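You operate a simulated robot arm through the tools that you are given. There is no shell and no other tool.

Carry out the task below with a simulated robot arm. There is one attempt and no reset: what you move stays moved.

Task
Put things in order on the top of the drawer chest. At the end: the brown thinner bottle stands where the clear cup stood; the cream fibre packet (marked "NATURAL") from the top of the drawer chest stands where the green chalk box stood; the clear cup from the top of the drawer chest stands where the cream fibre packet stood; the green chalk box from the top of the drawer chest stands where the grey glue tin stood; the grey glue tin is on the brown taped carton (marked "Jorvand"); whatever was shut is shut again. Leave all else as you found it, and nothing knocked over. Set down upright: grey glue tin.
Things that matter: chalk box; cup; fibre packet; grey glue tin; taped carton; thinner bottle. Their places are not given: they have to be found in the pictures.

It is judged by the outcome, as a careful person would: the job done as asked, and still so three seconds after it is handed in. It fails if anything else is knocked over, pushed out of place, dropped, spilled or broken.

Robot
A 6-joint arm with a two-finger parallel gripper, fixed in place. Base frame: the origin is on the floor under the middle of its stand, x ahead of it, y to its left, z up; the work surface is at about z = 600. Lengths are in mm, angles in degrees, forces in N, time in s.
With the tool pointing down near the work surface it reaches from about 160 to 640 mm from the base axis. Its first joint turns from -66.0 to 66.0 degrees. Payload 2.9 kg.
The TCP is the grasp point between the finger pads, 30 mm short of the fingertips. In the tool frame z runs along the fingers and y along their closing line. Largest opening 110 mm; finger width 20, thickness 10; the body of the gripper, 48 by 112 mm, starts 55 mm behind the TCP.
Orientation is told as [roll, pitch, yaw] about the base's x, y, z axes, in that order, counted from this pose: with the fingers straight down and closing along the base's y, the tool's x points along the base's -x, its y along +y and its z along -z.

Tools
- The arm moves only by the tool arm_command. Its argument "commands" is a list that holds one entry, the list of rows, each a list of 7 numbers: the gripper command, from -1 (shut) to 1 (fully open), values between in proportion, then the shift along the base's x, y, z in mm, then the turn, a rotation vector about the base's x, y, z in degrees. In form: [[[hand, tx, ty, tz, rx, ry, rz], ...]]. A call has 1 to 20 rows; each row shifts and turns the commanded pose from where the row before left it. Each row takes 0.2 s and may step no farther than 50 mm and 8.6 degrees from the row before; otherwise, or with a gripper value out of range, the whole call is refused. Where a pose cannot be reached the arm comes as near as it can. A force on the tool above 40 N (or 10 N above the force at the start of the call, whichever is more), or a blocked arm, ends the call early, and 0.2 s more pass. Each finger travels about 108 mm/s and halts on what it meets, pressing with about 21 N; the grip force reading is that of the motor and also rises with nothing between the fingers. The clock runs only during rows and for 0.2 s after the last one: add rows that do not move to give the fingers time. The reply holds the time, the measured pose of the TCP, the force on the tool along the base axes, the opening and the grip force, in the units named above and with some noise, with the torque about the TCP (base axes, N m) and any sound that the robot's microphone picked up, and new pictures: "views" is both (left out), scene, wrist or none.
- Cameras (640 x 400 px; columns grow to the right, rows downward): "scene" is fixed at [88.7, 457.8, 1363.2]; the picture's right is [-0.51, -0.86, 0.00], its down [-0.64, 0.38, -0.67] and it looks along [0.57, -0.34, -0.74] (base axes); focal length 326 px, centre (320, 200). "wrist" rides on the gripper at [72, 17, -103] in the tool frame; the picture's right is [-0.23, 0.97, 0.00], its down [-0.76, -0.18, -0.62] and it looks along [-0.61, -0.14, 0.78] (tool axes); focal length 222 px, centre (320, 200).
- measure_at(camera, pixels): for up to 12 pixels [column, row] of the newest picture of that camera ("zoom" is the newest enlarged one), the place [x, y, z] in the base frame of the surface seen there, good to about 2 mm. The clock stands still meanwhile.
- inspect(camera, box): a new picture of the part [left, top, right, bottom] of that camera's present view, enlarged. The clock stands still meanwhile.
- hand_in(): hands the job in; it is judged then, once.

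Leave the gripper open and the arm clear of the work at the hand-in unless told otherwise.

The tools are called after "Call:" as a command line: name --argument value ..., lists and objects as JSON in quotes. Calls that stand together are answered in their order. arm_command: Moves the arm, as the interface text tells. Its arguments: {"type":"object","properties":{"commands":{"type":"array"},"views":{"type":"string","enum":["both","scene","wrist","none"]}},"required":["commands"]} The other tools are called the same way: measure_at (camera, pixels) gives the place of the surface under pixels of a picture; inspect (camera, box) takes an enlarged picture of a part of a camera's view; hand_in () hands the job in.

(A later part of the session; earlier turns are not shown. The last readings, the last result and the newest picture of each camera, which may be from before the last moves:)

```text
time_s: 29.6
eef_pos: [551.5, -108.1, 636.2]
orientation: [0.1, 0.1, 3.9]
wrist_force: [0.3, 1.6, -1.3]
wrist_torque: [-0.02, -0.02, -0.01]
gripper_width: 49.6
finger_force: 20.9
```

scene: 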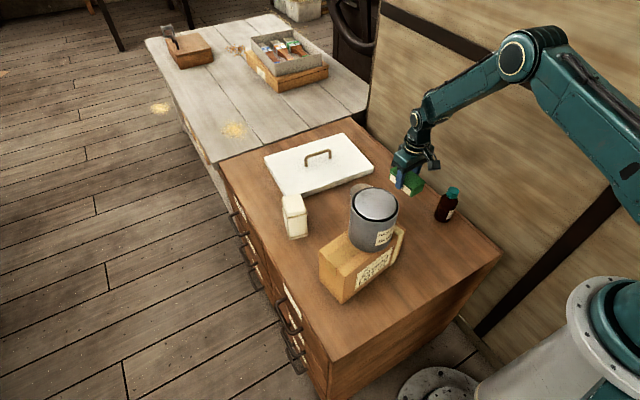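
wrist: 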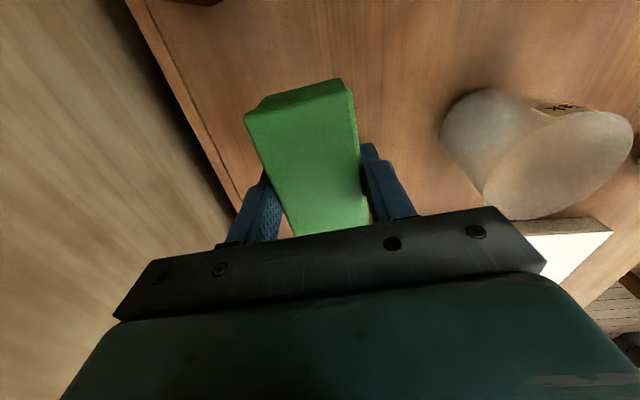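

One more millimetre at a time until the box touches the wood.

Call:
arm_command --commands '[[[-1, 0, 0, -1, 0, 0, 0], [-1, 0, 0, 0, 0, 0, 0]]]' --views "none"

Call:
arm_command --commands '[[[-1, 0, 0, -0.7, 0, 0, 0], [-1, 0, 0, 0, 0, 0, 0]]]' --views "none"

```text
time_s: 30.2
eef_pos: [552.1, -106.8, 634.8]
orientation: [0.0, 0.0, 4.0]
wrist_force: [0.2, -1.0, 1.2]
wrist_torque: [0.06, -0.04, -0.02]
gripper_width: 49.7
finger_force: 20.6
```

```text
time_s: 30.8
eef_pos: [552.2, -107.4, 635.8]
orientation: [-0.1, 0.0, 4.0]
wrist_force: [-0.1, 1.9, 3.7]
wrist_torque: [0.02, 0.05, 0.0]
gripper_width: 49.7
finger_force: 20.8
```

Contact (force now +3.7 N). I open to 66 mm gradually and rise straight up.

Call:
arm_command --commands '[[[-0.05, 0, 0, 0, 0, 0, 0], [0.2, 0, 0, 0, 0, 0, 0], [0.2, 0, 0, 0, 0, 0, 0], [0.2, 0, 0, 10, 0, 0, 0], [0.2, 0, 0, 25, 0, 0, 0], [0.2, 0, 0, 40, 0, 0, 0], [0.2, 0, 0, 45, 0, 0, 0], [0.2, 0, 0, 45, 0, 0, 0], [0.2, 0, 0, 45, 0, 0, 0], [0.2, 0, 0, 45, 0, 0, 0], [0.2, 0, 0, 0, 0, 0, 0]]]' --views "both"

```text
time_s: 33.2
eef_pos: [548.7, -110.2, 889.3]
orientation: [0.0, 0.0, 4.0]
wrist_force: [0.4, -0.4, -0.7]
wrist_torque: [0.0, 0.03, -0.01]
gripper_width: 66.2
finger_force: 0.1
```

scene: 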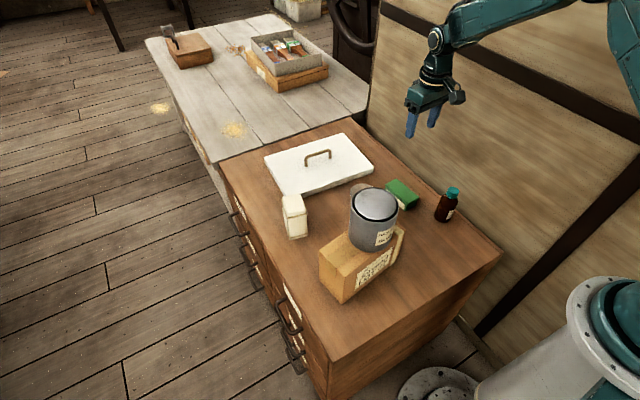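
wrist: 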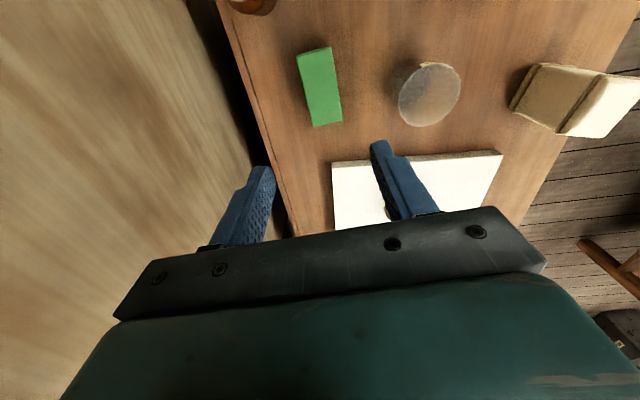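

The chalk box rests at the tin's old spot. Next is the packet. I swing at height to near (560, 235, 900), turning to about -10° yaw to line up with its short side, and look at it from there.

Call:
arm_command --commands '[[[0.4, 1, 43, 3, 0, 0, -1.8], [0.4, 1, 43, 3, 0, 0, -1.8], [0.4, 1, 43, 3, 0, 0, -1.8], [0.4, 1, 43, 3, 0, 0, -1.8], [0.4, 1, 43, 0, 0, 0, -1.8], [0.4, 1, 43, 0, 0, 0, -1.8], [0.4, 2, 43, 0, 0, 0, -1.8], [0.4, 2, 43, 0, 0, 0, -1.9], [0.4, 0, 0, 0, 0, 0, 0], [0.4, 0, 0, 0, 0, 0, 0]]]' --views "both"

Call:
inspect --camera "wrist" --box '[220, 20, 420, 220]'

```text
time_s: 35.4
eef_pos: [561.7, 238.4, 901.3]
orientation: [0.0, 0.0, -10.4]
wrist_force: [-0.3, 0.2, 0.2]
wrist_torque: [-0.02, -0.02, 0.0]
gripper_width: 76.9
finger_force: 0.0
```

scene: 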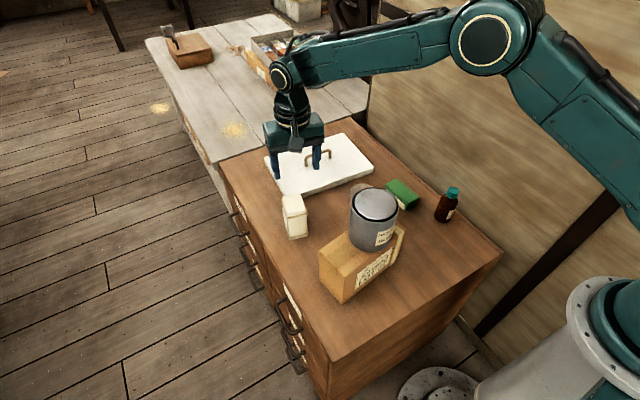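
wrist: 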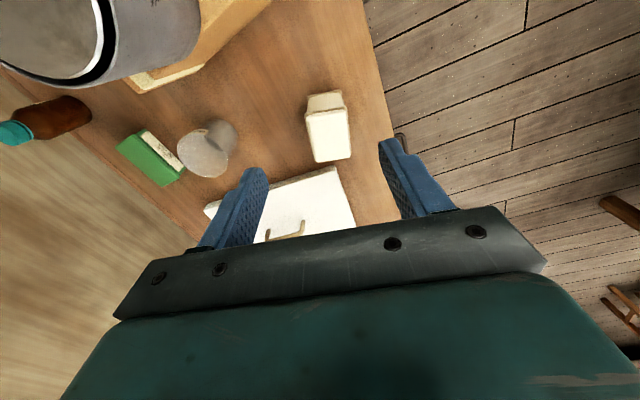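

```text
2.00 times, centred on (320, 120) of wrist
```

zoom: 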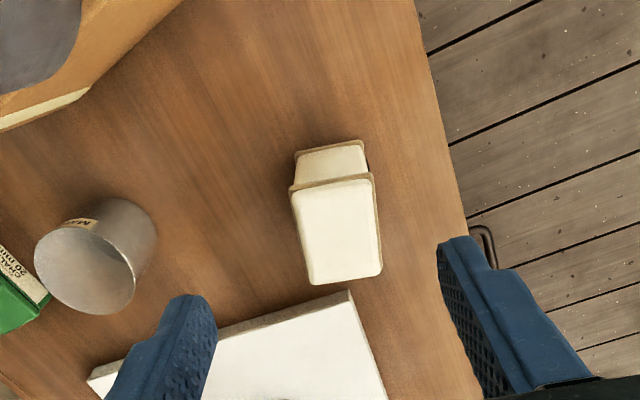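

I measure the packet's top corners and base edge, the nearest corner of the white panel, and the forearm's heights over the tin.

Call:
measure_at --camera "zoom" --pixels '[[293, 193], [371, 182], [379, 270], [310, 281], [340, 230], [297, 155], [362, 143], [350, 292], [380, 385], [232, 325], [92, 376], [335, 160]]'

Call:
measure_at --camera "scene" --pixels '[[340, 70], [400, 65], [440, 55], [485, 45], [283, 75], [295, 112], [375, 60], [560, 100]]'

```text
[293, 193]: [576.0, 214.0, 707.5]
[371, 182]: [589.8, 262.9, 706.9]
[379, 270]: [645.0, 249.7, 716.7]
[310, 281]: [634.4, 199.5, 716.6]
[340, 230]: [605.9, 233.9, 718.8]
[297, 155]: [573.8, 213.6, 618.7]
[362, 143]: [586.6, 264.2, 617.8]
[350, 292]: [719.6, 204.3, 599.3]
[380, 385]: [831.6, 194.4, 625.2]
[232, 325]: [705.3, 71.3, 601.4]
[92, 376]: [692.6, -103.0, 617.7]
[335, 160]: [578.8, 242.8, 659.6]
```

```text
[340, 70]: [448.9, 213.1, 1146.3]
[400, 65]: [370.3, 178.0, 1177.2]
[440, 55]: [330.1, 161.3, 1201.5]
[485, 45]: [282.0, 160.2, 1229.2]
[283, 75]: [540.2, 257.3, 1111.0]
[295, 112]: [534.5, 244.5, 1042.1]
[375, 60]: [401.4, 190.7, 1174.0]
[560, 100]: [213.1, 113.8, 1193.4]
```

The packet's centre is (610.5, 231.6), it measures about 51 x 58 mm, and its yaw is near -13.7°. The forearm clears the tin by a lot. I move above the packet and lower to z 800, then check the pose at this stretch.

Call:
arm_command --commands '[[[0.4, 25, -3.4, -30, 0, 0, -1.7], [0.4, 24, -3.4, -30, 0, 0, -1.6], [0.4, 0, 0, -40, 0, 0, 0], [0.4, 0, 0, 0, 0, 0, 0], [0.4, 0, 0, 0, 0, 0, 0]]]' --views "both"

```text
time_s: 36.6
eef_pos: [612.0, 233.1, 799.5]
orientation: [0.0, -0.1, -13.8]
wrist_force: [-0.4, 0.2, 0.2]
wrist_torque: [-0.03, 0.02, -0.01]
gripper_width: 77.3
finger_force: 0.1
```

scene: 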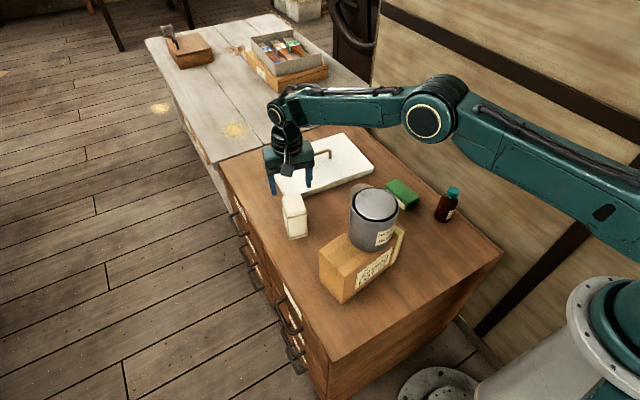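
wrist: 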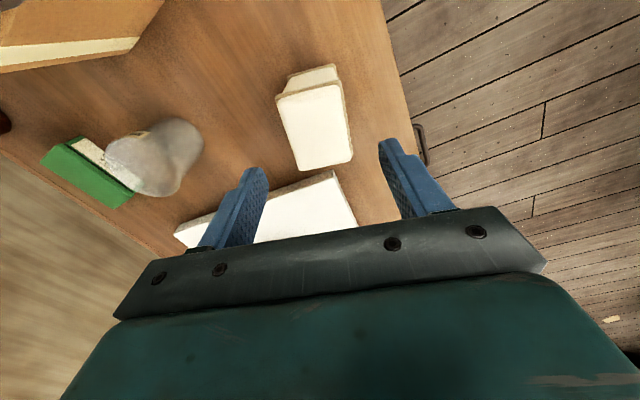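

It reached (612, 233, 799.5). I check the forearm and elbow heights over the tin before descending further.

Call:
measure_at --camera "scene" --pixels '[[350, 118], [380, 118], [400, 105], [428, 122], [430, 138], [460, 130], [480, 155], [520, 180]]'

Call:
inspect --camera "wrist" --box '[220, 20, 420, 220]'

```text
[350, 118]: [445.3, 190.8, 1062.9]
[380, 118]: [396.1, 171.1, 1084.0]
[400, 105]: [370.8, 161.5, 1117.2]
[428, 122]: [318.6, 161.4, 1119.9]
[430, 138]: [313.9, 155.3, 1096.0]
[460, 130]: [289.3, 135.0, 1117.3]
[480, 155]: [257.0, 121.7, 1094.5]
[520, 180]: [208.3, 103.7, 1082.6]
```

```text
2.00 times, centred on (320, 120) of wrist
```

zoom: 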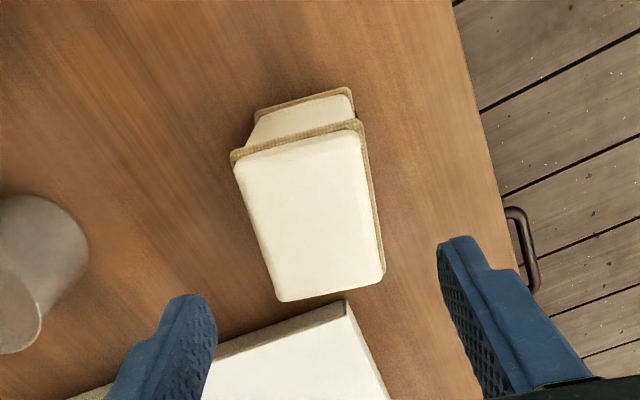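

There is over 100 mm of margin above the tin even after descending. I re-measure the packet's top corners from this closer view.

Call:
measure_at --camera "zoom" --pixels '[[238, 168], [356, 135], [380, 275], [284, 297], [310, 215], [250, 150], [361, 150], [240, 180], [383, 262], [276, 292]]'

```text
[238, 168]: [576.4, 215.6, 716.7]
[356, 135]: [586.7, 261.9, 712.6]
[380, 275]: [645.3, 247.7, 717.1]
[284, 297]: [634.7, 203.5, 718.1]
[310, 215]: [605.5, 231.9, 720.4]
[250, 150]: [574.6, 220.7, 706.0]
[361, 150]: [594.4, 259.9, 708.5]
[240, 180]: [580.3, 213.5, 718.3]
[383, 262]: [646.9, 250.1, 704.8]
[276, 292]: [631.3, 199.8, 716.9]
```

The centre is (610.8, 232) at about -13°, so the alignment is good. I lower to TCP z of about 676.

Call:
arm_command --commands '[[[0.4, -1, -0.7, -30, 0, 0, 0], [0.4, 0, 0, -30, 0, 0, 0], [0.4, 0, 0, -25, 0, 0, 0], [0.4, 0, 0, -25, 0, 0, 0], [0.4, 0, 0, -13, 0, 0, 0], [0.4, 0, 0, 0, 0, 0, 0], [0.4, 0, 0, 0, 0, 0, 0]]]' --views "both"

```text
time_s: 38.2
eef_pos: [609.9, 226.9, 677.8]
orientation: [0.0, 0.0, -13.8]
wrist_force: [0.3, 0.6, -0.1]
wrist_torque: [-0.02, -0.02, 0.0]
gripper_width: 76.9
finger_force: 0.0
```

scene: 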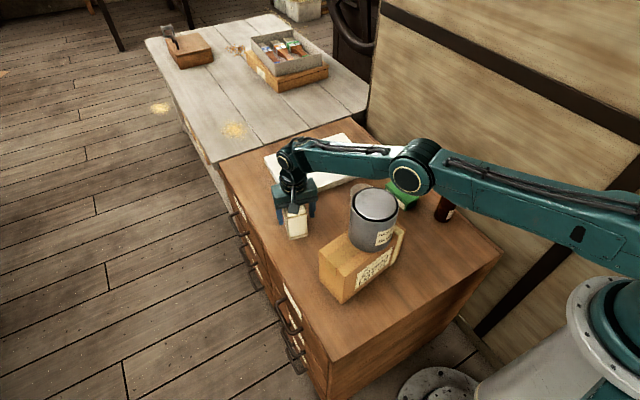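
wrist: 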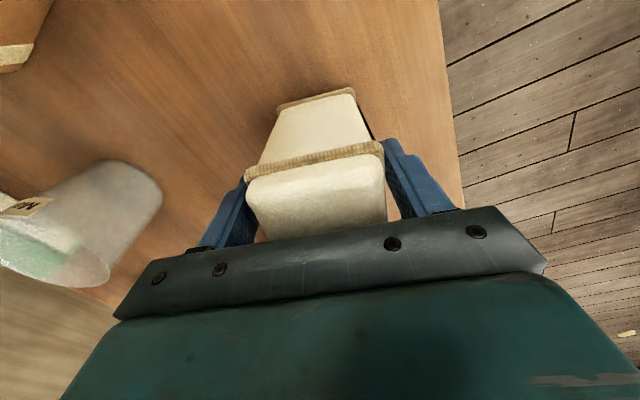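

The pose reads y of about 227, and the left gap looks smaller than the right. I nudge +4 mm in y to centre before closing and re-read.

Call:
arm_command --commands '[[[0.4, 0, 4, 0, 0, 0, 0], [0.4, 0, 0, 0, 0, 0, 0], [0.4, 0, 0, 0, 0, 0, 0]]]' --views "wrist"

```text
time_s: 39.0
eef_pos: [610.7, 231.1, 679.4]
orientation: [0.0, 0.0, -13.8]
wrist_force: [0.2, 0.5, 0.6]
wrist_torque: [0.01, -0.02, 0.03]
gripper_width: 77.0
finger_force: 0.0
```

wrist: 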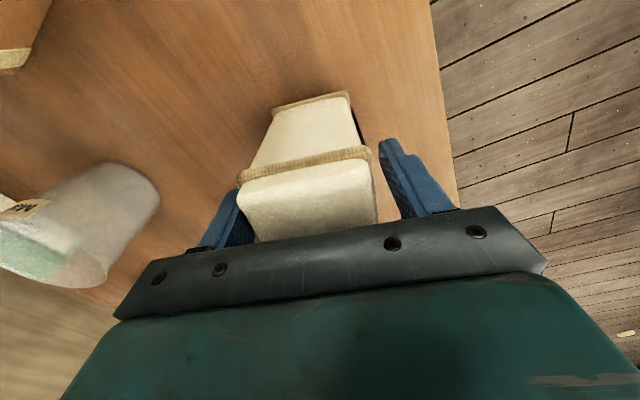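

By projection, the packet's front edge should span columns 232–370 when centred, and I see about 238–373, so it's centred within 2 mm. I close the hand.

Call:
arm_command --commands '[[[0.4, 0.3, 1.2, -2, 0, 0, 0], [0.1, 0, 0, 0, 0, 0, 0], [-0.05, 0, 0, 0, 0, 0, 0], [-1, 0, 0, 0, 0, 0, 0], [-1, 0, 0, 0, 0, 0, 0], [-1, 0, 0, 0, 0, 0, 0]]]' --views "wrist"

```text
time_s: 40.4
eef_pos: [610.5, 232.9, 677.5]
orientation: [0.0, 0.0, -13.8]
wrist_force: [1.4, 0.7, 0.3]
wrist_torque: [0.1, 0.1, 0.0]
gripper_width: 55.0
finger_force: 21.0
```

wrist: 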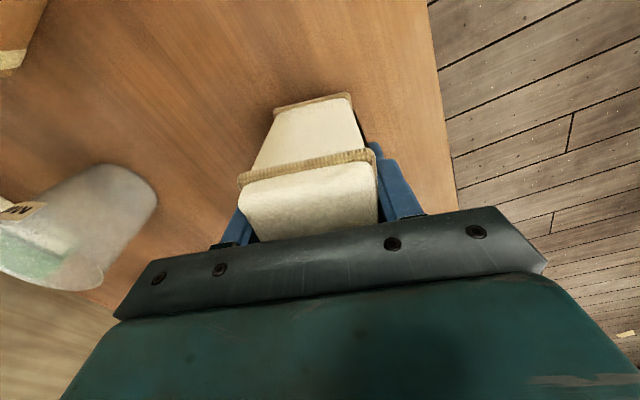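

The packet is gripped at 55 mm, 21 N. I lift 20 mm and check the load.

Call:
arm_command --commands '[[[-1, 0, 0, 6, 0, 0, 0], [-1, 0, 0, 14, 0, 0, 0], [-1, 0, 0, 0, 0, 0, 0]]]' --views "both"

```text
time_s: 41.2
eef_pos: [610.3, 232.4, 697.9]
orientation: [0.0, 0.0, -13.8]
wrist_force: [-0.1, 0.4, -1.4]
wrist_torque: [-0.02, 0.0, -0.03]
gripper_width: 54.8
finger_force: 21.1
```

scene: 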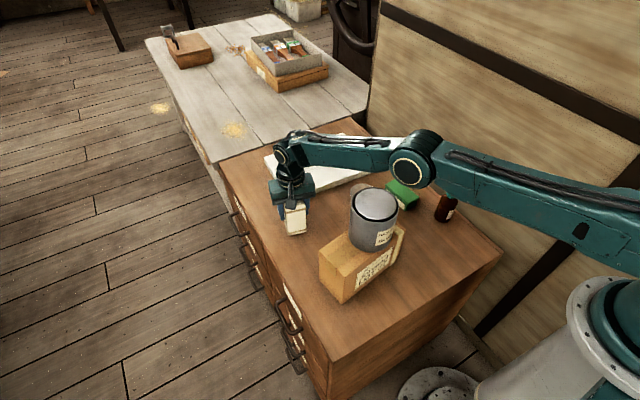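
wrist: 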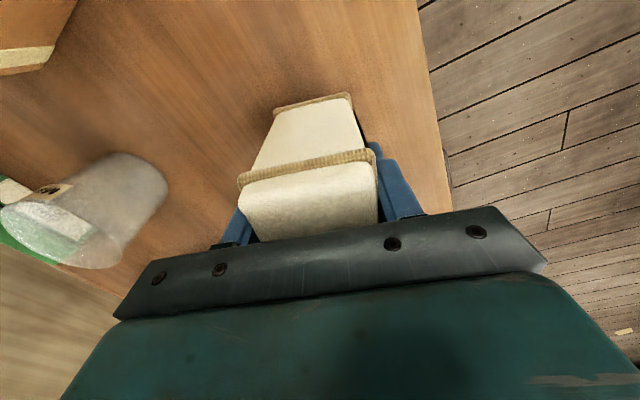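

It weighs 1.4 N and is held firmly. I raise it to z 870, carry it around the far side of the tin (x at least 550) toward y = -48, then bring it back to x = 430.

Call:
arm_command --commands '[[[-1, 0, 0, 43, 0, 0, 0], [-1, 0, 0, 43, 0, 0, 0], [-1, 0, 0, 43, 0, 0, 0], [-1, 0, 0, 43, 0, 0, 0], [-1, -5, -20, 0, 0, 0, 0], [-1, -8, -40, 0, 0, 0, 0], [-1, -8, -40, 0, 0, 0, 0], [-1, -8, -40, 0, 0, 0, 0], [-1, -8, -40, 0, 0, 0, 0], [-1, -8, -40, 0, 0, 0, 0], [-1, -8, -40, 0, 0, 0, 0], [-1, -20, -21, 0, 0, 0, 0], [-1, -40, 0, 0, 0, 0, 0], [-1, -40, 0, 0, 0, 0, 0], [-1, -28, 0, 0, 0, 0, 0], [-1, 0, 0, 0, 0, 0, 0], [-1, 0, 0, 0, 0, 0, 0]]]' --views "both"

```text
time_s: 44.8
eef_pos: [427.6, -46.1, 867.1]
orientation: [0.0, -0.1, -13.8]
wrist_force: [-0.1, 0.2, -1.3]
wrist_torque: [0.0, 0.01, 0.01]
gripper_width: 54.8
finger_force: 21.0
```

scene: 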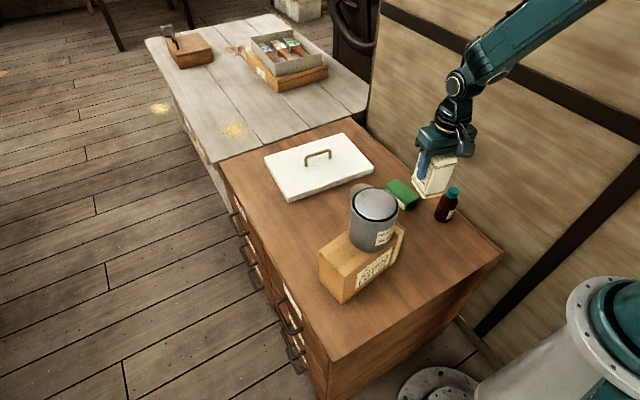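
wrist: 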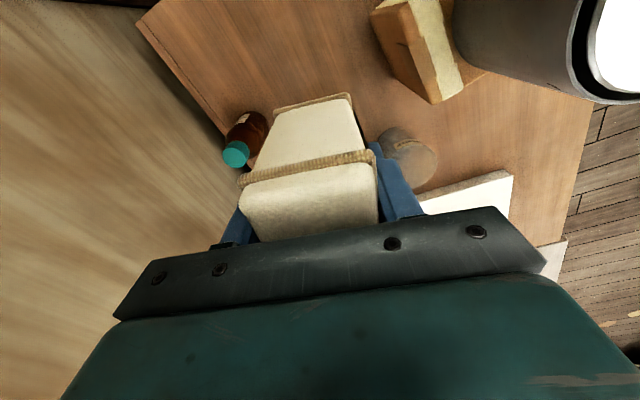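

I correct by (+2, -2.3) and lower to just above contact, which should come at z of about 677.5.

Call:
arm_command --commands '[[[-1, 2, -2.3, -40, 0, 0, 0], [-1, 0, 0, -40, 0, 0, 0], [-1, 0, 0, -40, 0, 0, 0], [-1, 0, 0, -35, 0, 0, 0], [-1, 0, 0, -20, 0, 0, 0], [-1, 0, 0, -8, 0, 0, 0], [-1, 0, 0, 0, 0, 0, 0], [-1, 0, 0, 0, 0, 0, 0]]]' --views "both"

```text
time_s: 46.6
eef_pos: [431.4, -49.6, 685.6]
orientation: [0.0, 0.0, -13.8]
wrist_force: [0.5, 0.0, -1.9]
wrist_torque: [-0.03, 0.0, -0.02]
gripper_width: 54.7
finger_force: 20.9
```

scene: 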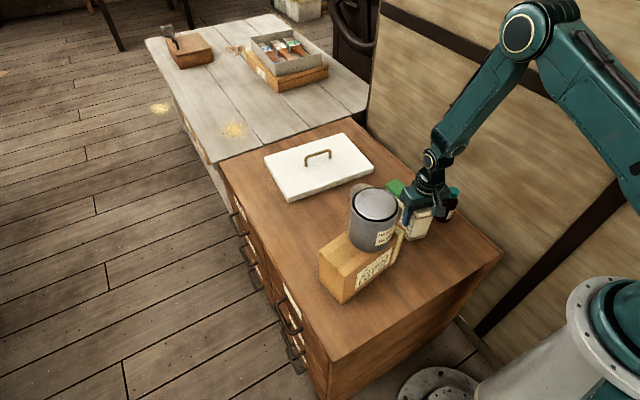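
wrist: 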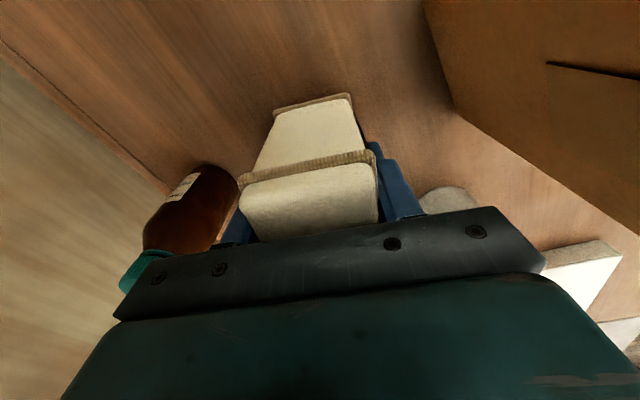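

All is clear: the gripper body ends at y of about -104 and the bottle starts at -143. I lower step by step to contact.

Call:
arm_command --commands '[[[-1, -0.5, 0.5, -3, 0, 0, 0], [-1, 0, 0, -2, 0, 0, 0], [-1, 0, 0, 0, 0, 0, 0]]]' --views "none"

Call:
arm_command --commands '[[[-1, 0, 0, -1, 0, 0, 0], [-1, 0, 0, 0, 0, 0, 0]]]' --views "none"

Call:
arm_command --commands '[[[-1, 0, 0, -1, 0, 0, 0], [-1, 0, 0, 0, 0, 0, 0]]]' --views "none"

```text
time_s: 47.4
eef_pos: [429.4, -50.1, 680.3]
orientation: [0.0, 0.0, -13.8]
wrist_force: [-0.1, 0.4, -1.2]
wrist_torque: [0.02, -0.01, -0.01]
gripper_width: 54.9
finger_force: 21.0
```

```text
time_s: 48.0
eef_pos: [430.5, -49.6, 679.6]
orientation: [0.1, -0.1, -13.7]
wrist_force: [0.0, 0.2, -1.0]
wrist_torque: [-0.01, 0.03, 0.02]
gripper_width: 55.0
finger_force: 20.7
```

```text
time_s: 48.6
eef_pos: [430.4, -49.2, 678.0]
orientation: [0.0, 0.0, -13.8]
wrist_force: [0.3, -0.2, -1.2]
wrist_torque: [-0.01, 0.02, 0.0]
gripper_width: 54.8
finger_force: 21.2
```

No contact yet. I continue in 0.8 mm steps.

Call:
arm_command --commands '[[[-1, 0, 0, -0.8, 0, 0, 0], [-1, 0, 0, 0, 0, 0, 0]]]' --views "none"

Call:
arm_command --commands '[[[-1, 0, 0, -0.8, 0, 0, 0], [-1, 0, 0, 0, 0, 0, 0]]]' --views "none"

```text
time_s: 49.2
eef_pos: [431.2, -48.9, 676.9]
orientation: [0.0, 0.0, -13.8]
wrist_force: [-2.3, -1.0, 5.5]
wrist_torque: [0.08, 0.08, 0.04]
gripper_width: 54.7
finger_force: 20.7
```

```text
time_s: 49.8
eef_pos: [431.1, -49.6, 676.9]
orientation: [0.0, -0.2, -13.8]
wrist_force: [-4.0, -1.4, 18.3]
wrist_torque: [0.03, 0.02, 0.02]
gripper_width: 55.1
finger_force: 21.0
```

Contact, now pressing at 18 N, so I back up 0.8 mm and open gradually.

Call:
arm_command --commands '[[[-1, 0, 0, 0.8, 0, 0, 0], [-1, 0, 0, 0, 0, 0, 0], [0.05, 0, 0, 0, 0, 0, 0], [0.2, 0, 0, 0, 0, 0, 0], [0.4, 0, 0, 0, 0, 0, 0], [0.4, 0, 0, 0, 0, 0, 0]]]' --views "wrist"

```text
time_s: 51.2
eef_pos: [429.7, -49.4, 677.2]
orientation: [0.0, 0.0, -13.8]
wrist_force: [-1.1, -0.9, 0.5]
wrist_torque: [0.0, 0.04, 0.02]
gripper_width: 77.3
finger_force: 0.1
```

wrist: 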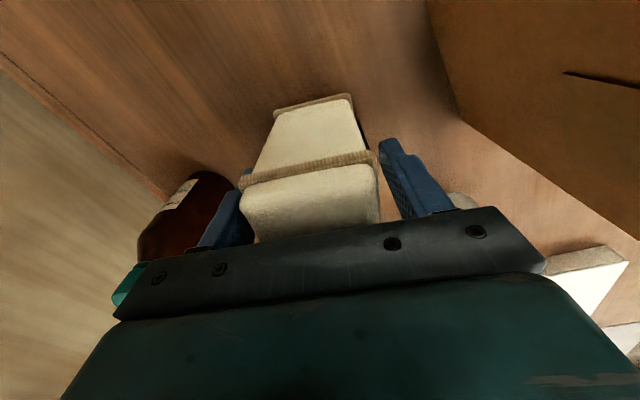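

The packet is released and upright. I rise straight up to about z 900.

Call:
arm_command --commands '[[[0.4, 0, 0, 10, 0, 0, 0], [0.4, 0, 0, 20, 0, 0, 0], [0.4, 0, 0, 35, 0, 0, 0], [0.4, 0, 0, 40, 0, 0, 0], [0.4, 0, 0, 40, 0, 0, 0], [0.4, 0, 0, 40, 0, 0, 0], [0.4, 0, 0, 40, 0, 0, 0], [0.4, 0, 0, 0, 0, 0, 0]]]' --views "both"

```text
time_s: 53.0
eef_pos: [429.2, -48.8, 901.5]
orientation: [-0.1, 0.0, -13.8]
wrist_force: [0.4, 0.5, 0.0]
wrist_torque: [-0.01, 0.02, 0.02]
gripper_width: 77.0
finger_force: 0.2
```

scene: 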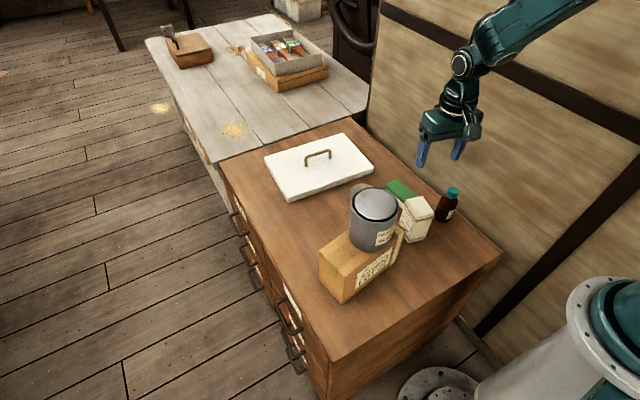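
wrist: 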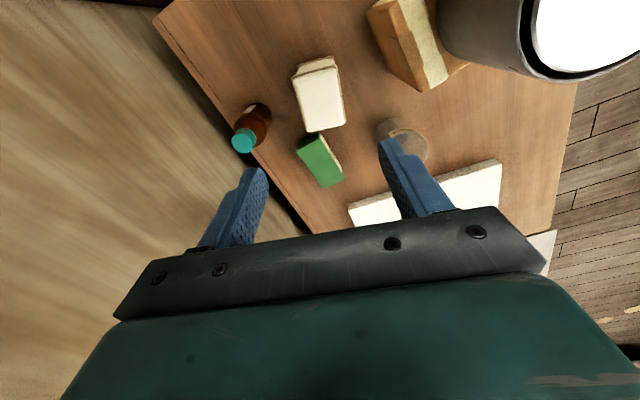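

The packet stands in the chalk box's old place. Next is the cup at (571.5, 30). I approach with the hand fully open and turned to about +20° yaw, so the wrist camera keeps away from the carton corner, and hover at z 810 for a closer look.

Call:
arm_command --commands '[[[1, 28.5, 15.8, 0, 0, 0, 6.8], [1, 28.5, 15.8, 0, 0, 0, 6.8], [1, 28.5, 15.8, 0, 0, 0, 6.8], [1, 28.5, 15.8, 0, 0, 0, 6.8], [1, 28.5, 15.8, 0, 0, 0, 6.6], [1, 0, 0, -45, 0, 0, 0], [1, 0, 0, -45, 0, 0, 0], [1, 0, 0, 0, 0, 0, 0], [1, 0, 0, 0, 0, 0, 0]]]' --views "both"

Call:
inspect --camera "wrist" --box '[240, 20, 400, 180]'

```text
time_s: 55.0
eef_pos: [575.9, 32.3, 811.5]
orientation: [-0.1, 0.0, 20.1]
wrist_force: [-0.9, -0.3, -0.4]
wrist_torque: [-0.03, 0.01, 0.03]
gripper_width: 109.8
finger_force: 0.0
```

scene: 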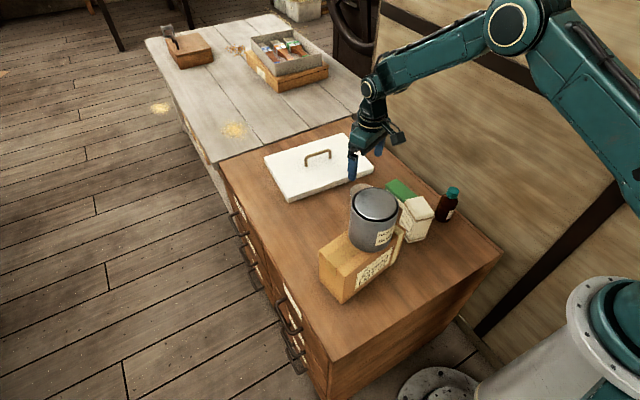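
wrist: 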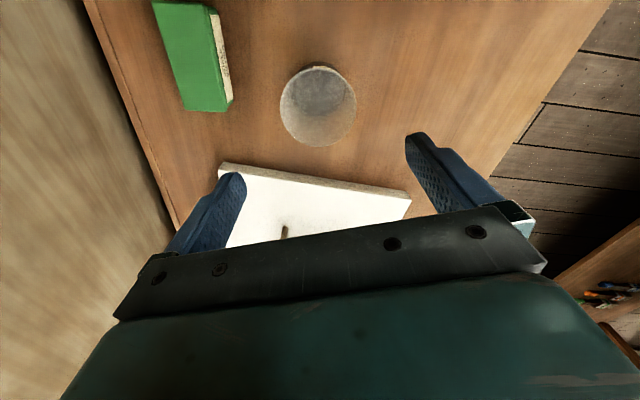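

```text
2.50 times, centred on (320, 100) of wrist
```

zoom: 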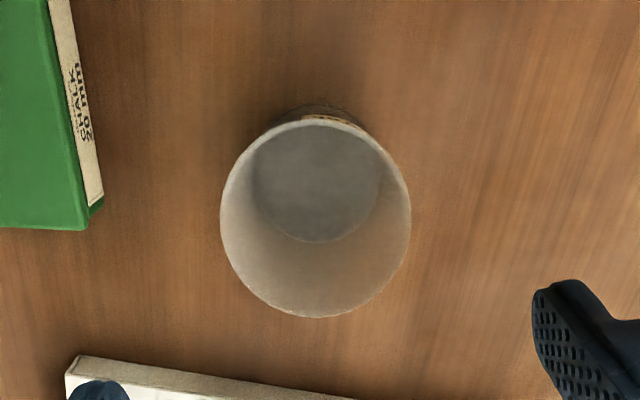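

The cup looks empty. I measure points around its rim and its base.

Call:
measure_at --camera "zoom" --pixels '[[222, 215], [410, 220], [318, 316], [315, 118], [245, 275], [385, 280], [250, 145], [385, 155], [253, 185], [379, 190], [315, 240], [315, 180]]'

Call:
measure_at --camera "zoom" --pixels '[[225, 215], [407, 220], [318, 312], [317, 122], [280, 125], [355, 127], [272, 300], [362, 302], [85, 225], [103, 200], [100, 205], [300, 108]]'

```text
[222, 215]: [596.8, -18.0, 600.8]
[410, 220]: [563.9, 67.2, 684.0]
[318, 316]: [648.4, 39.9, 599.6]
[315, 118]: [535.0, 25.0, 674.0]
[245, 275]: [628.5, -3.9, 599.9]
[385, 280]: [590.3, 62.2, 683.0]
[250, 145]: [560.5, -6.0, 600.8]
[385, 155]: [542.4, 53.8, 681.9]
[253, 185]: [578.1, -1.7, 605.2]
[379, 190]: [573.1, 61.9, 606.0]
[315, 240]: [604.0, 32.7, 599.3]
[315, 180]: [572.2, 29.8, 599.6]
```

```text
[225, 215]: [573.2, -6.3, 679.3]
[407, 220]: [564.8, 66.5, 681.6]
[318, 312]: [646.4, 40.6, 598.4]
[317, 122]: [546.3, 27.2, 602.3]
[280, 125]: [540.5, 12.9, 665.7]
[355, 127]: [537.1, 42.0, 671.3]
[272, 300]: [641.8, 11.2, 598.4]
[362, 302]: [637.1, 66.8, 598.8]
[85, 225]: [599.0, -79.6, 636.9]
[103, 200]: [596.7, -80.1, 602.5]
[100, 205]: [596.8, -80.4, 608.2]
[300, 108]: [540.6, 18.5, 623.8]
```

The cup's rim is centred on (571.5, 30.3) with a 37.4 mm radius. I shift (-4, -2) and lower to z 722, fingertips just above the rim, and re-read the pose.

Call:
arm_command --commands '[[[1, -4, -2, -30, 0, 0, 0], [1, 0, 0, -30, 0, 0, 0], [1, 0, 0, -28, 0, 0, 0], [1, 0, 0, 0, 0, 0, 0], [1, 0, 0, 0, 0, 0, 0]]]' --views "wrist"

Call:
arm_command --commands '[[[1, 0, 0, 0, 0, 0, 0]]]' --views "none"

```text
time_s: 56.2
eef_pos: [570.1, 28.7, 725.0]
orientation: [-0.1, 0.0, 20.0]
wrist_force: [0.1, 0.1, 0.4]
wrist_torque: [0.01, -0.01, -0.02]
gripper_width: 110.0
finger_force: 0.1
```

wrist: 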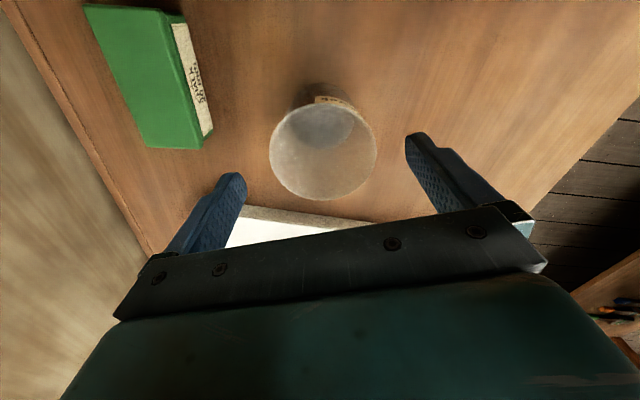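

```text
time_s: 56.6
eef_pos: [570.1, 27.3, 725.5]
orientation: [0.0, 0.0, 20.0]
wrist_force: [0.6, -0.2, -0.1]
wrist_torque: [0.0, -0.01, 0.01]
gripper_width: 109.9
finger_force: 0.0
```

I correct by (+1.4, +2.3) and lower to TCP z of about 657.

Call:
arm_command --commands '[[[1, 1.4, 2.3, -15, 0, 0, 0], [1, 0, 0, -20, 0, 0, 0], [1, 0, 0, -20, 0, 0, 0], [1, 0, 0, -13, 0, 0, 0], [1, 0, 0, 0, 0, 0, 0], [1, 0, 0, 0, 0, 0, 0]]]' --views "both"

```text
time_s: 58.0
eef_pos: [570.1, 29.1, 656.3]
orientation: [0.1, 0.0, 19.9]
wrist_force: [-0.8, -0.1, -0.3]
wrist_torque: [0.01, 0.0, 0.06]
gripper_width: 110.2
finger_force: 0.0
```

scene: 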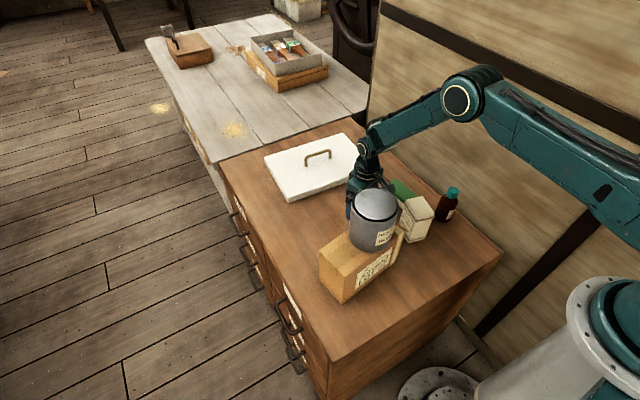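
wrist: 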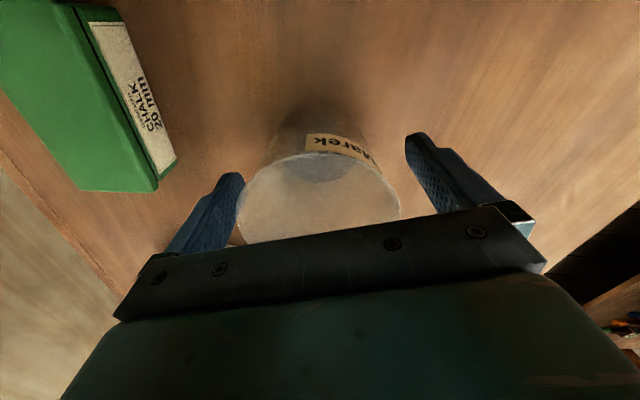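

The cup sits between the fingers. I close in stages so as to grip it gently, first to about 76 mm, then slightly under the cup's width, and read the grip force.

Call:
arm_command --commands '[[[0.7, 1, 1, 0, 0, 0, 0], [0.5, 0, 0, 0, 0, 0, 0], [0.4, 0, 0, 0, 0, 0, 0], [0.32, 0, 0, 0, 0, 0, 0], [0.28, 0, 0, 0, 0, 0, 0], [0.28, 0, 0, 0, 0, 0, 0]]]' --views "wrist"

```text
time_s: 59.4
eef_pos: [571.6, 30.4, 657.1]
orientation: [-0.1, -0.1, 20.0]
wrist_force: [1.1, 0.1, 0.6]
wrist_torque: [-0.02, 0.0, -0.02]
gripper_width: 74.1
finger_force: 21.0
```

wrist: 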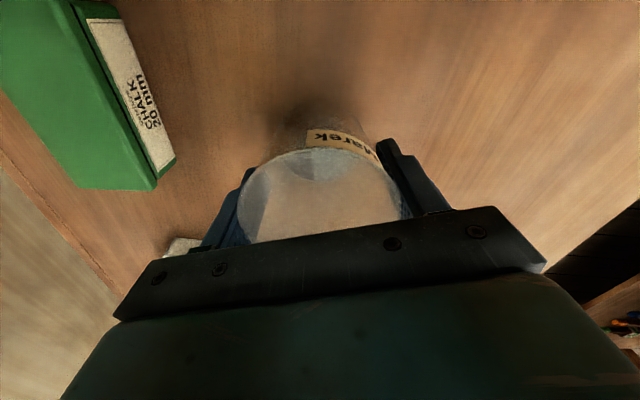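

The cup is gripped at 74.1 mm with no slip. I lift 15 mm and check.

Call:
arm_command --commands '[[[0.28, 0, 0, 5, 0, 0, 0], [0.28, 0, 0, 10, 0, 0, 0], [0.28, 0, 0, 0, 0, 0, 0]]]' --views "both"

```text
time_s: 60.2
eef_pos: [570.9, 32.1, 672.3]
orientation: [0.0, 0.0, 20.0]
wrist_force: [-1.0, -0.4, -0.9]
wrist_torque: [-0.01, -0.01, 0.03]
gripper_width: 74.0
finger_force: 20.7
```

scene: 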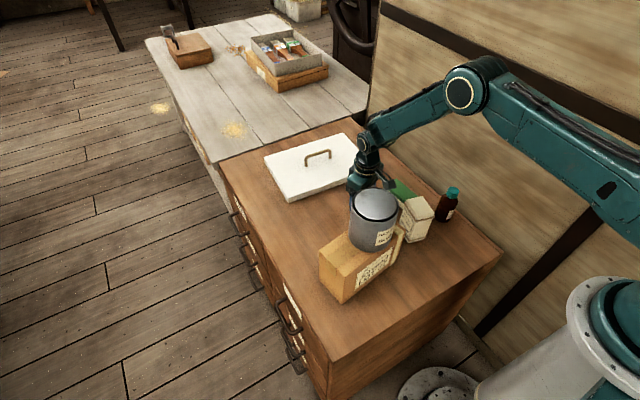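
wrist: 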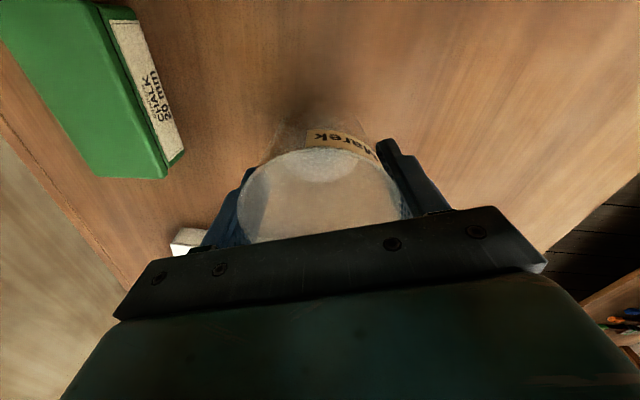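

The cup is held. I raise it to z 742 and carry it outward then along to above the packet's old place at (610.8, 232).

Call:
arm_command --commands '[[[0.28, 0, 0, 35, 0, 0, 0], [0.28, 0, 0, 35, 0, 0, 0], [0.28, 15, 15, 0, 0, 0, 0], [0.28, 15, 25, 0, 0, 0, 0], [0.28, 10, 35, 0, 0, 0, 0], [0.28, 0, 40, 0, 0, 0, 0], [0.28, 0, 40, 0, 0, 0, 0], [0.28, 0, 30, 0, 0, 0, 0], [0.28, 0, 15, 0, 0, 0, 0], [0.28, 0, 0, 0, 0, 0, 0], [0.28, 0, 0, 0, 0, 0, 0]]]' --views "both"

```text
time_s: 62.6
eef_pos: [610.9, 231.7, 739.8]
orientation: [0.0, -0.1, 20.0]
wrist_force: [-0.2, -1.0, 0.6]
wrist_torque: [-0.02, 0.02, 0.04]
gripper_width: 73.9
finger_force: 21.0
```

scene: 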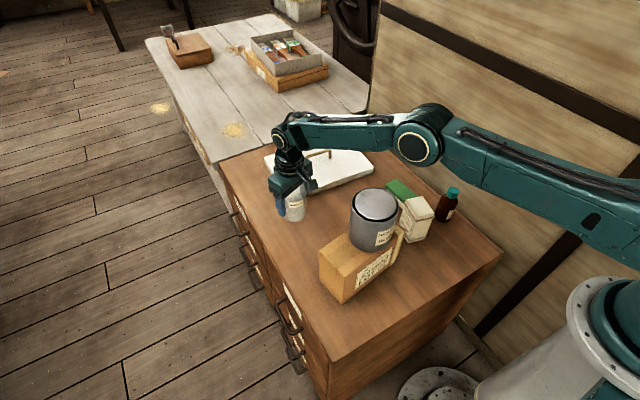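
wrist: 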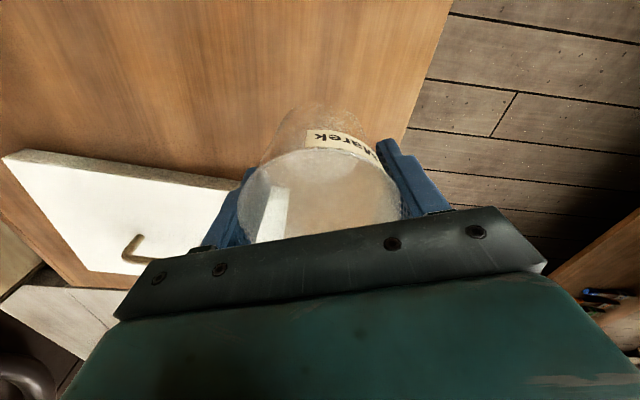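

I'm directly above the target. I lower to z 661, then step to contact, expected at about 657.

Call:
arm_command --commands '[[[0.28, 0, 0, -30, 0, 0, 0], [0.28, 0, 0, -28, 0, 0, 0], [0.28, 0, 0, -14, 0, 0, 0], [0.28, 0, 0, -6, 0, 0, 0], [0.28, 0, 0, 0, 0, 0, 0], [0.28, 0, 0, 0, 0, 0, 0]]]' --views "none"

Call:
arm_command --commands '[[[0.28, 0, 0, -1, 0, 0, 0], [0.28, 0, 0, 0, 0, 0, 0]]]' --views "none"

```text
time_s: 64.0
eef_pos: [610.4, 232.4, 665.7]
orientation: [0.0, 0.0, 20.0]
wrist_force: [0.4, -0.2, 0.0]
wrist_torque: [-0.02, 0.01, -0.05]
gripper_width: 74.0
finger_force: 20.3
```

```text
time_s: 64.6
eef_pos: [611.7, 232.3, 663.7]
orientation: [0.0, 0.0, 20.1]
wrist_force: [-0.4, -0.5, 0.1]
wrist_torque: [0.01, 0.03, 0.02]
gripper_width: 73.8
finger_force: 21.2
```

There's still about 6 mm to go. I lower 4 mm, then in small steps.

Call:
arm_command --commands '[[[0.28, 0, 0, -2, 0, 0, 0], [0.28, 0, 0, -2, 0, 0, 0], [0.28, 0, 0, 0, 0, 0, 0]]]' --views "none"

Call:
arm_command --commands '[[[0.28, 0, 0, -0.8, 0, 0, 0], [0.28, 0, 0, 0, 0, 0, 0]]]' --views "none"

Call:
arm_command --commands '[[[0.28, 0, 0, -0.8, 0, 0, 0], [0.28, 0, 0, 0, 0, 0, 0]]]' --views "none"

```text
time_s: 65.4
eef_pos: [609.4, 232.1, 658.7]
orientation: [-0.1, 0.0, 20.0]
wrist_force: [0.2, -0.4, -0.8]
wrist_torque: [0.02, 0.03, 0.0]
gripper_width: 73.9
finger_force: 21.3
```

```text
time_s: 66.0
eef_pos: [610.2, 231.9, 660.8]
orientation: [0.0, 0.0, 19.9]
wrist_force: [-0.1, -0.1, -0.3]
wrist_torque: [0.01, 0.0, 0.01]
gripper_width: 73.9
finger_force: 20.6
```

```text
time_s: 66.6
eef_pos: [609.3, 232.8, 659.0]
orientation: [0.1, 0.0, 20.1]
wrist_force: [-0.7, 0.3, -0.2]
wrist_torque: [-0.02, 0.02, 0.03]
gripper_width: 73.7
finger_force: 20.8
out of reach, approached as far as the arm can: row 1
```

The arm reports its reach limit about 2 mm above the surface. I pull inward by 3 mm toward the base (still well on the spot) and step down from there.

Call:
arm_command --commands '[[[0.28, -2.8, -1.1, 0, 0, 0, 0], [0.28, 0, 0, 0, 0, 0, 0]]]' --views "none"

Call:
arm_command --commands '[[[0.28, 0, 0, -0.7, 0, 0, 0], [0.28, 0, 0, 0, 0, 0, 0]]]' --views "none"

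```text
time_s: 67.2
eef_pos: [609.2, 231.7, 658.7]
orientation: [0.0, -0.1, 20.0]
wrist_force: [0.7, -0.1, -0.5]
wrist_torque: [-0.01, 0.0, -0.05]
gripper_width: 73.6
finger_force: 21.2
```

```text
time_s: 67.8
eef_pos: [607.5, 230.7, 657.0]
orientation: [0.0, 0.2, 20.0]
wrist_force: [-0.4, 0.0, -1.3]
wrist_torque: [-0.02, 0.04, -0.03]
gripper_width: 74.0
finger_force: 21.3
```

I keep stepping down.

Call:
arm_command --commands '[[[0.28, 0, 0, -0.7, 0, 0, 0], [0.28, 0, 0, 0, 0, 0, 0]]]' --views "none"

Call:
arm_command --commands '[[[0.28, -0.5, -0.2, -0.7, 0, 0, 0], [0.28, 0, 0, 0, 0, 0, 0]]]' --views "none"

```text
time_s: 68.4
eef_pos: [608.4, 230.7, 657.5]
orientation: [0.0, 0.0, 20.0]
wrist_force: [0.3, 0.3, 0.2]
wrist_torque: [0.01, 0.02, -0.02]
gripper_width: 73.8
finger_force: 20.9
```

```text
time_s: 69.0
eef_pos: [605.5, 229.1, 658.2]
orientation: [0.1, 0.1, 20.0]
wrist_force: [-0.5, -1.2, 0.9]
wrist_torque: [-0.04, -0.03, 0.02]
gripper_width: 73.8
finger_force: 21.8
```

Unclear within the noise. I take one more small step to confirm contact.

Call:
arm_command --commands '[[[0.28, 0, 0, -0.7, 0, 0, 0], [0.28, 0, 0, 0, 0, 0, 0]]]' --views "none"

Call:
arm_command --commands '[[[0.28, 0, 0, 0, 0, 0, 0]]]' --views "both"

```text
time_s: 69.6
eef_pos: [604.4, 228.2, 657.2]
orientation: [-0.1, -0.2, 19.9]
wrist_force: [-2.8, 1.3, 8.0]
wrist_torque: [0.02, 0.2, 0.03]
gripper_width: 74.0
finger_force: 21.1
```

```text
time_s: 70.0
eef_pos: [605.8, 230.3, 656.7]
orientation: [0.0, -0.2, 20.0]
wrist_force: [-1.0, 1.5, 10.5]
wrist_torque: [0.04, 0.11, -0.03]
gripper_width: 73.9
finger_force: 21.6
```

scene: 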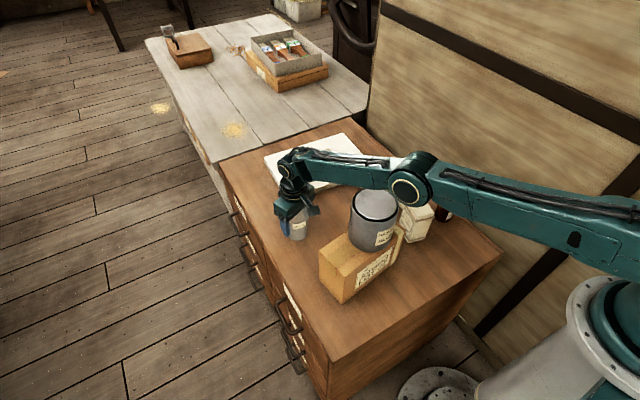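
wrist: 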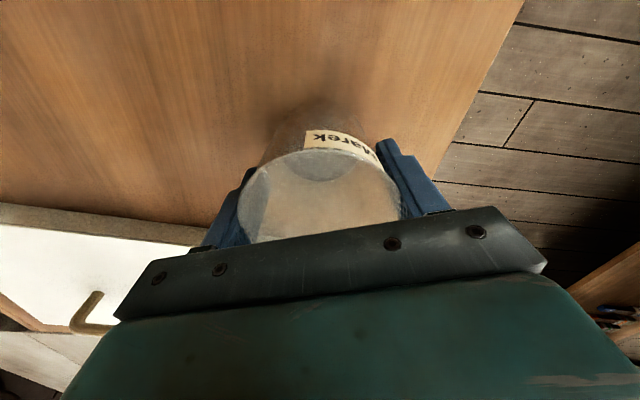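

Contact is confirmed (+10 N) at about (606, 230). I ease up 0.7 mm and open the hand gradually.

Call:
arm_command --commands '[[[0.28, 0, 0, 0.7, 0, 0, 0], [0.28, 0, 0, 0, 0, 0, 0], [0.4, 0, 0, 0, 0, 0, 0], [0.5, 0, 0, 0, 0, 0, 0], [0.65, 0, 0, 0, 0, 0, 0], [0.8, 0, 0, 0, 0, 0, 0], [0.8, 0, 0, 0, 0, 0, 0]]]' --views "wrist"

```text
time_s: 71.6
eef_pos: [604.2, 229.2, 656.7]
orientation: [0.0, 0.0, 20.0]
wrist_force: [0.6, -1.0, 0.7]
wrist_torque: [0.02, 0.02, -0.01]
gripper_width: 99.0
finger_force: 0.1
```

wrist: 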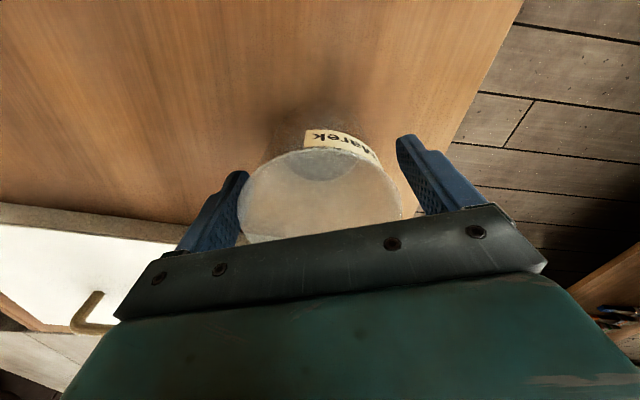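

The cup is free and standing. I rise straight up, slowly at first.

Call:
arm_command --commands '[[[0.8, 0, 0, 8, 0, 0, 0], [0.8, 0, 0, 15, 0, 0, 0], [0.8, 0, 0, 25, 0, 0, 0], [0.8, 0, 0, 40, 0, 0, 0], [0.8, 0, 0, 45, 0, 0, 0], [0.8, 0, 0, 45, 0, 0, 0], [0.8, 0, 0, 45, 0, 0, 0], [0.8, 0, 0, 0, 0, 0, 0]]]' --views "both"

```text
time_s: 73.4
eef_pos: [606.1, 229.6, 879.1]
orientation: [0.0, 0.0, 20.0]
wrist_force: [0.4, -0.4, 0.2]
wrist_torque: [-0.01, 0.0, 0.03]
gripper_width: 99.0
finger_force: 0.0
```

scene: 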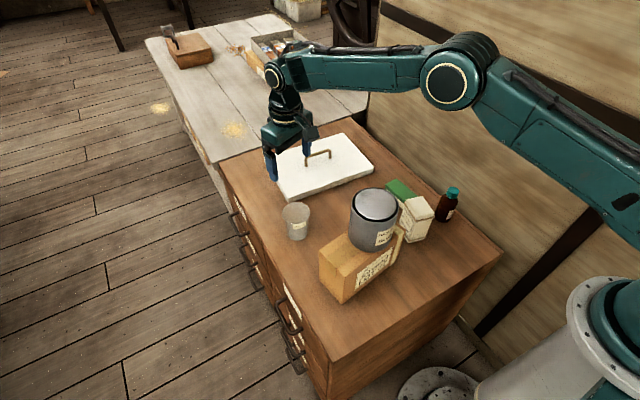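
wrist: 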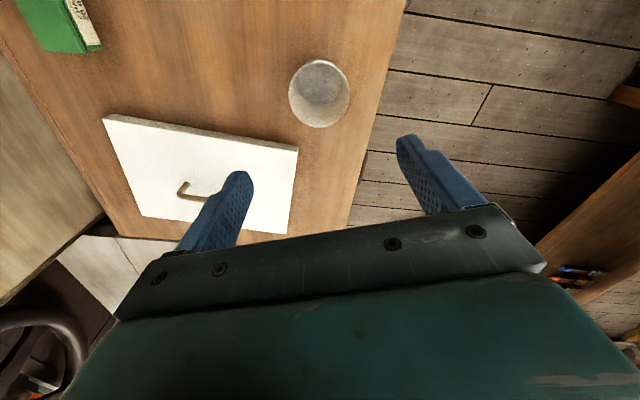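

The cup stands upright at the packet's old place. Last is the bottle near (432, -166). I raise the hand, swing around the far side of the tin, turn back to about 0° yaw and hover over the bottle for a close look.

Call:
arm_command --commands '[[[0.8, 0, 0, 30, 0, 0, 0], [0.8, -6, -41, 0, 0, 0, -4], [0.8, -6, -41, 0, 0, 0, -4], [0.8, -7, -41, 0, 0, 0, -4], [0.6, -7, -41, 0, 0, 0, -4], [0.4, -7, -41, 0, 0, 0, -4], [0.4, -7, -41, 0, 0, 0, 0], [0.4, -8, -41, 0, 0, 0, 0], [0.4, -8, -41, 0, 0, 0, 0], [0.4, -39, -22, 0, 0, 0, 0], [0.4, -39, -22, 0, 0, 0, 0], [0.4, -40, -24, 0, 0, 0, 0], [0.4, 0, 0, -40, 0, 0, 0], [0.4, 0, 0, -40, 0, 0, 0], [0.4, 0, 0, 0, 0, 0, 0], [0.4, 0, 0, 0, 0, 0, 0]]]' --views "both"

Call:
inspect --camera "wrist" --box '[240, 20, 400, 180]'

```text
time_s: 76.8
eef_pos: [432.2, -161.0, 825.8]
orientation: [0.0, 0.0, 0.0]
wrist_force: [0.1, -0.2, -0.4]
wrist_torque: [0.02, 0.02, -0.01]
gripper_width: 77.0
finger_force: 0.1
```

scene: 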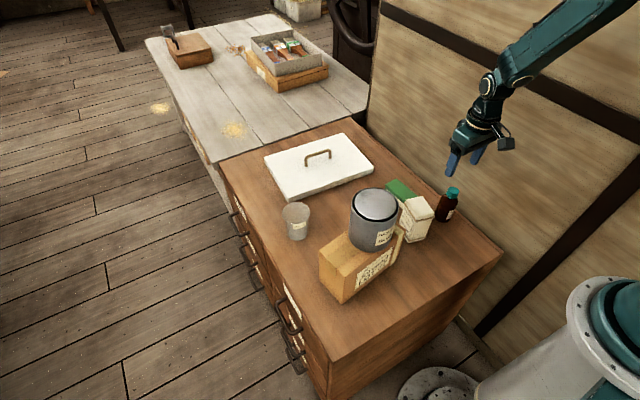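
wrist: 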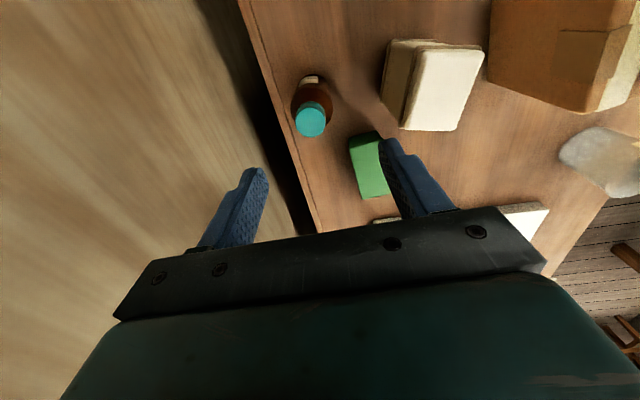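

```text
2.50 times, centred on (320, 100) of wrist
```

zoom: 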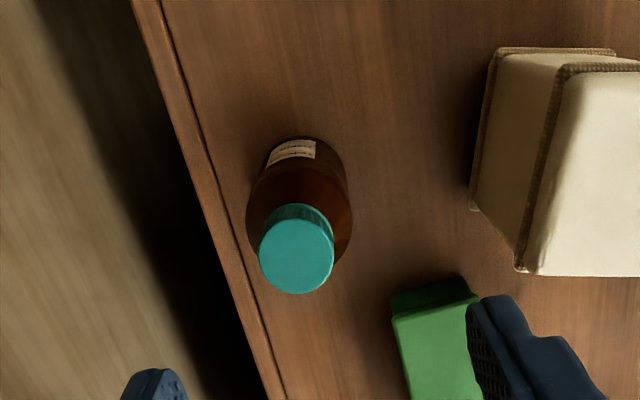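

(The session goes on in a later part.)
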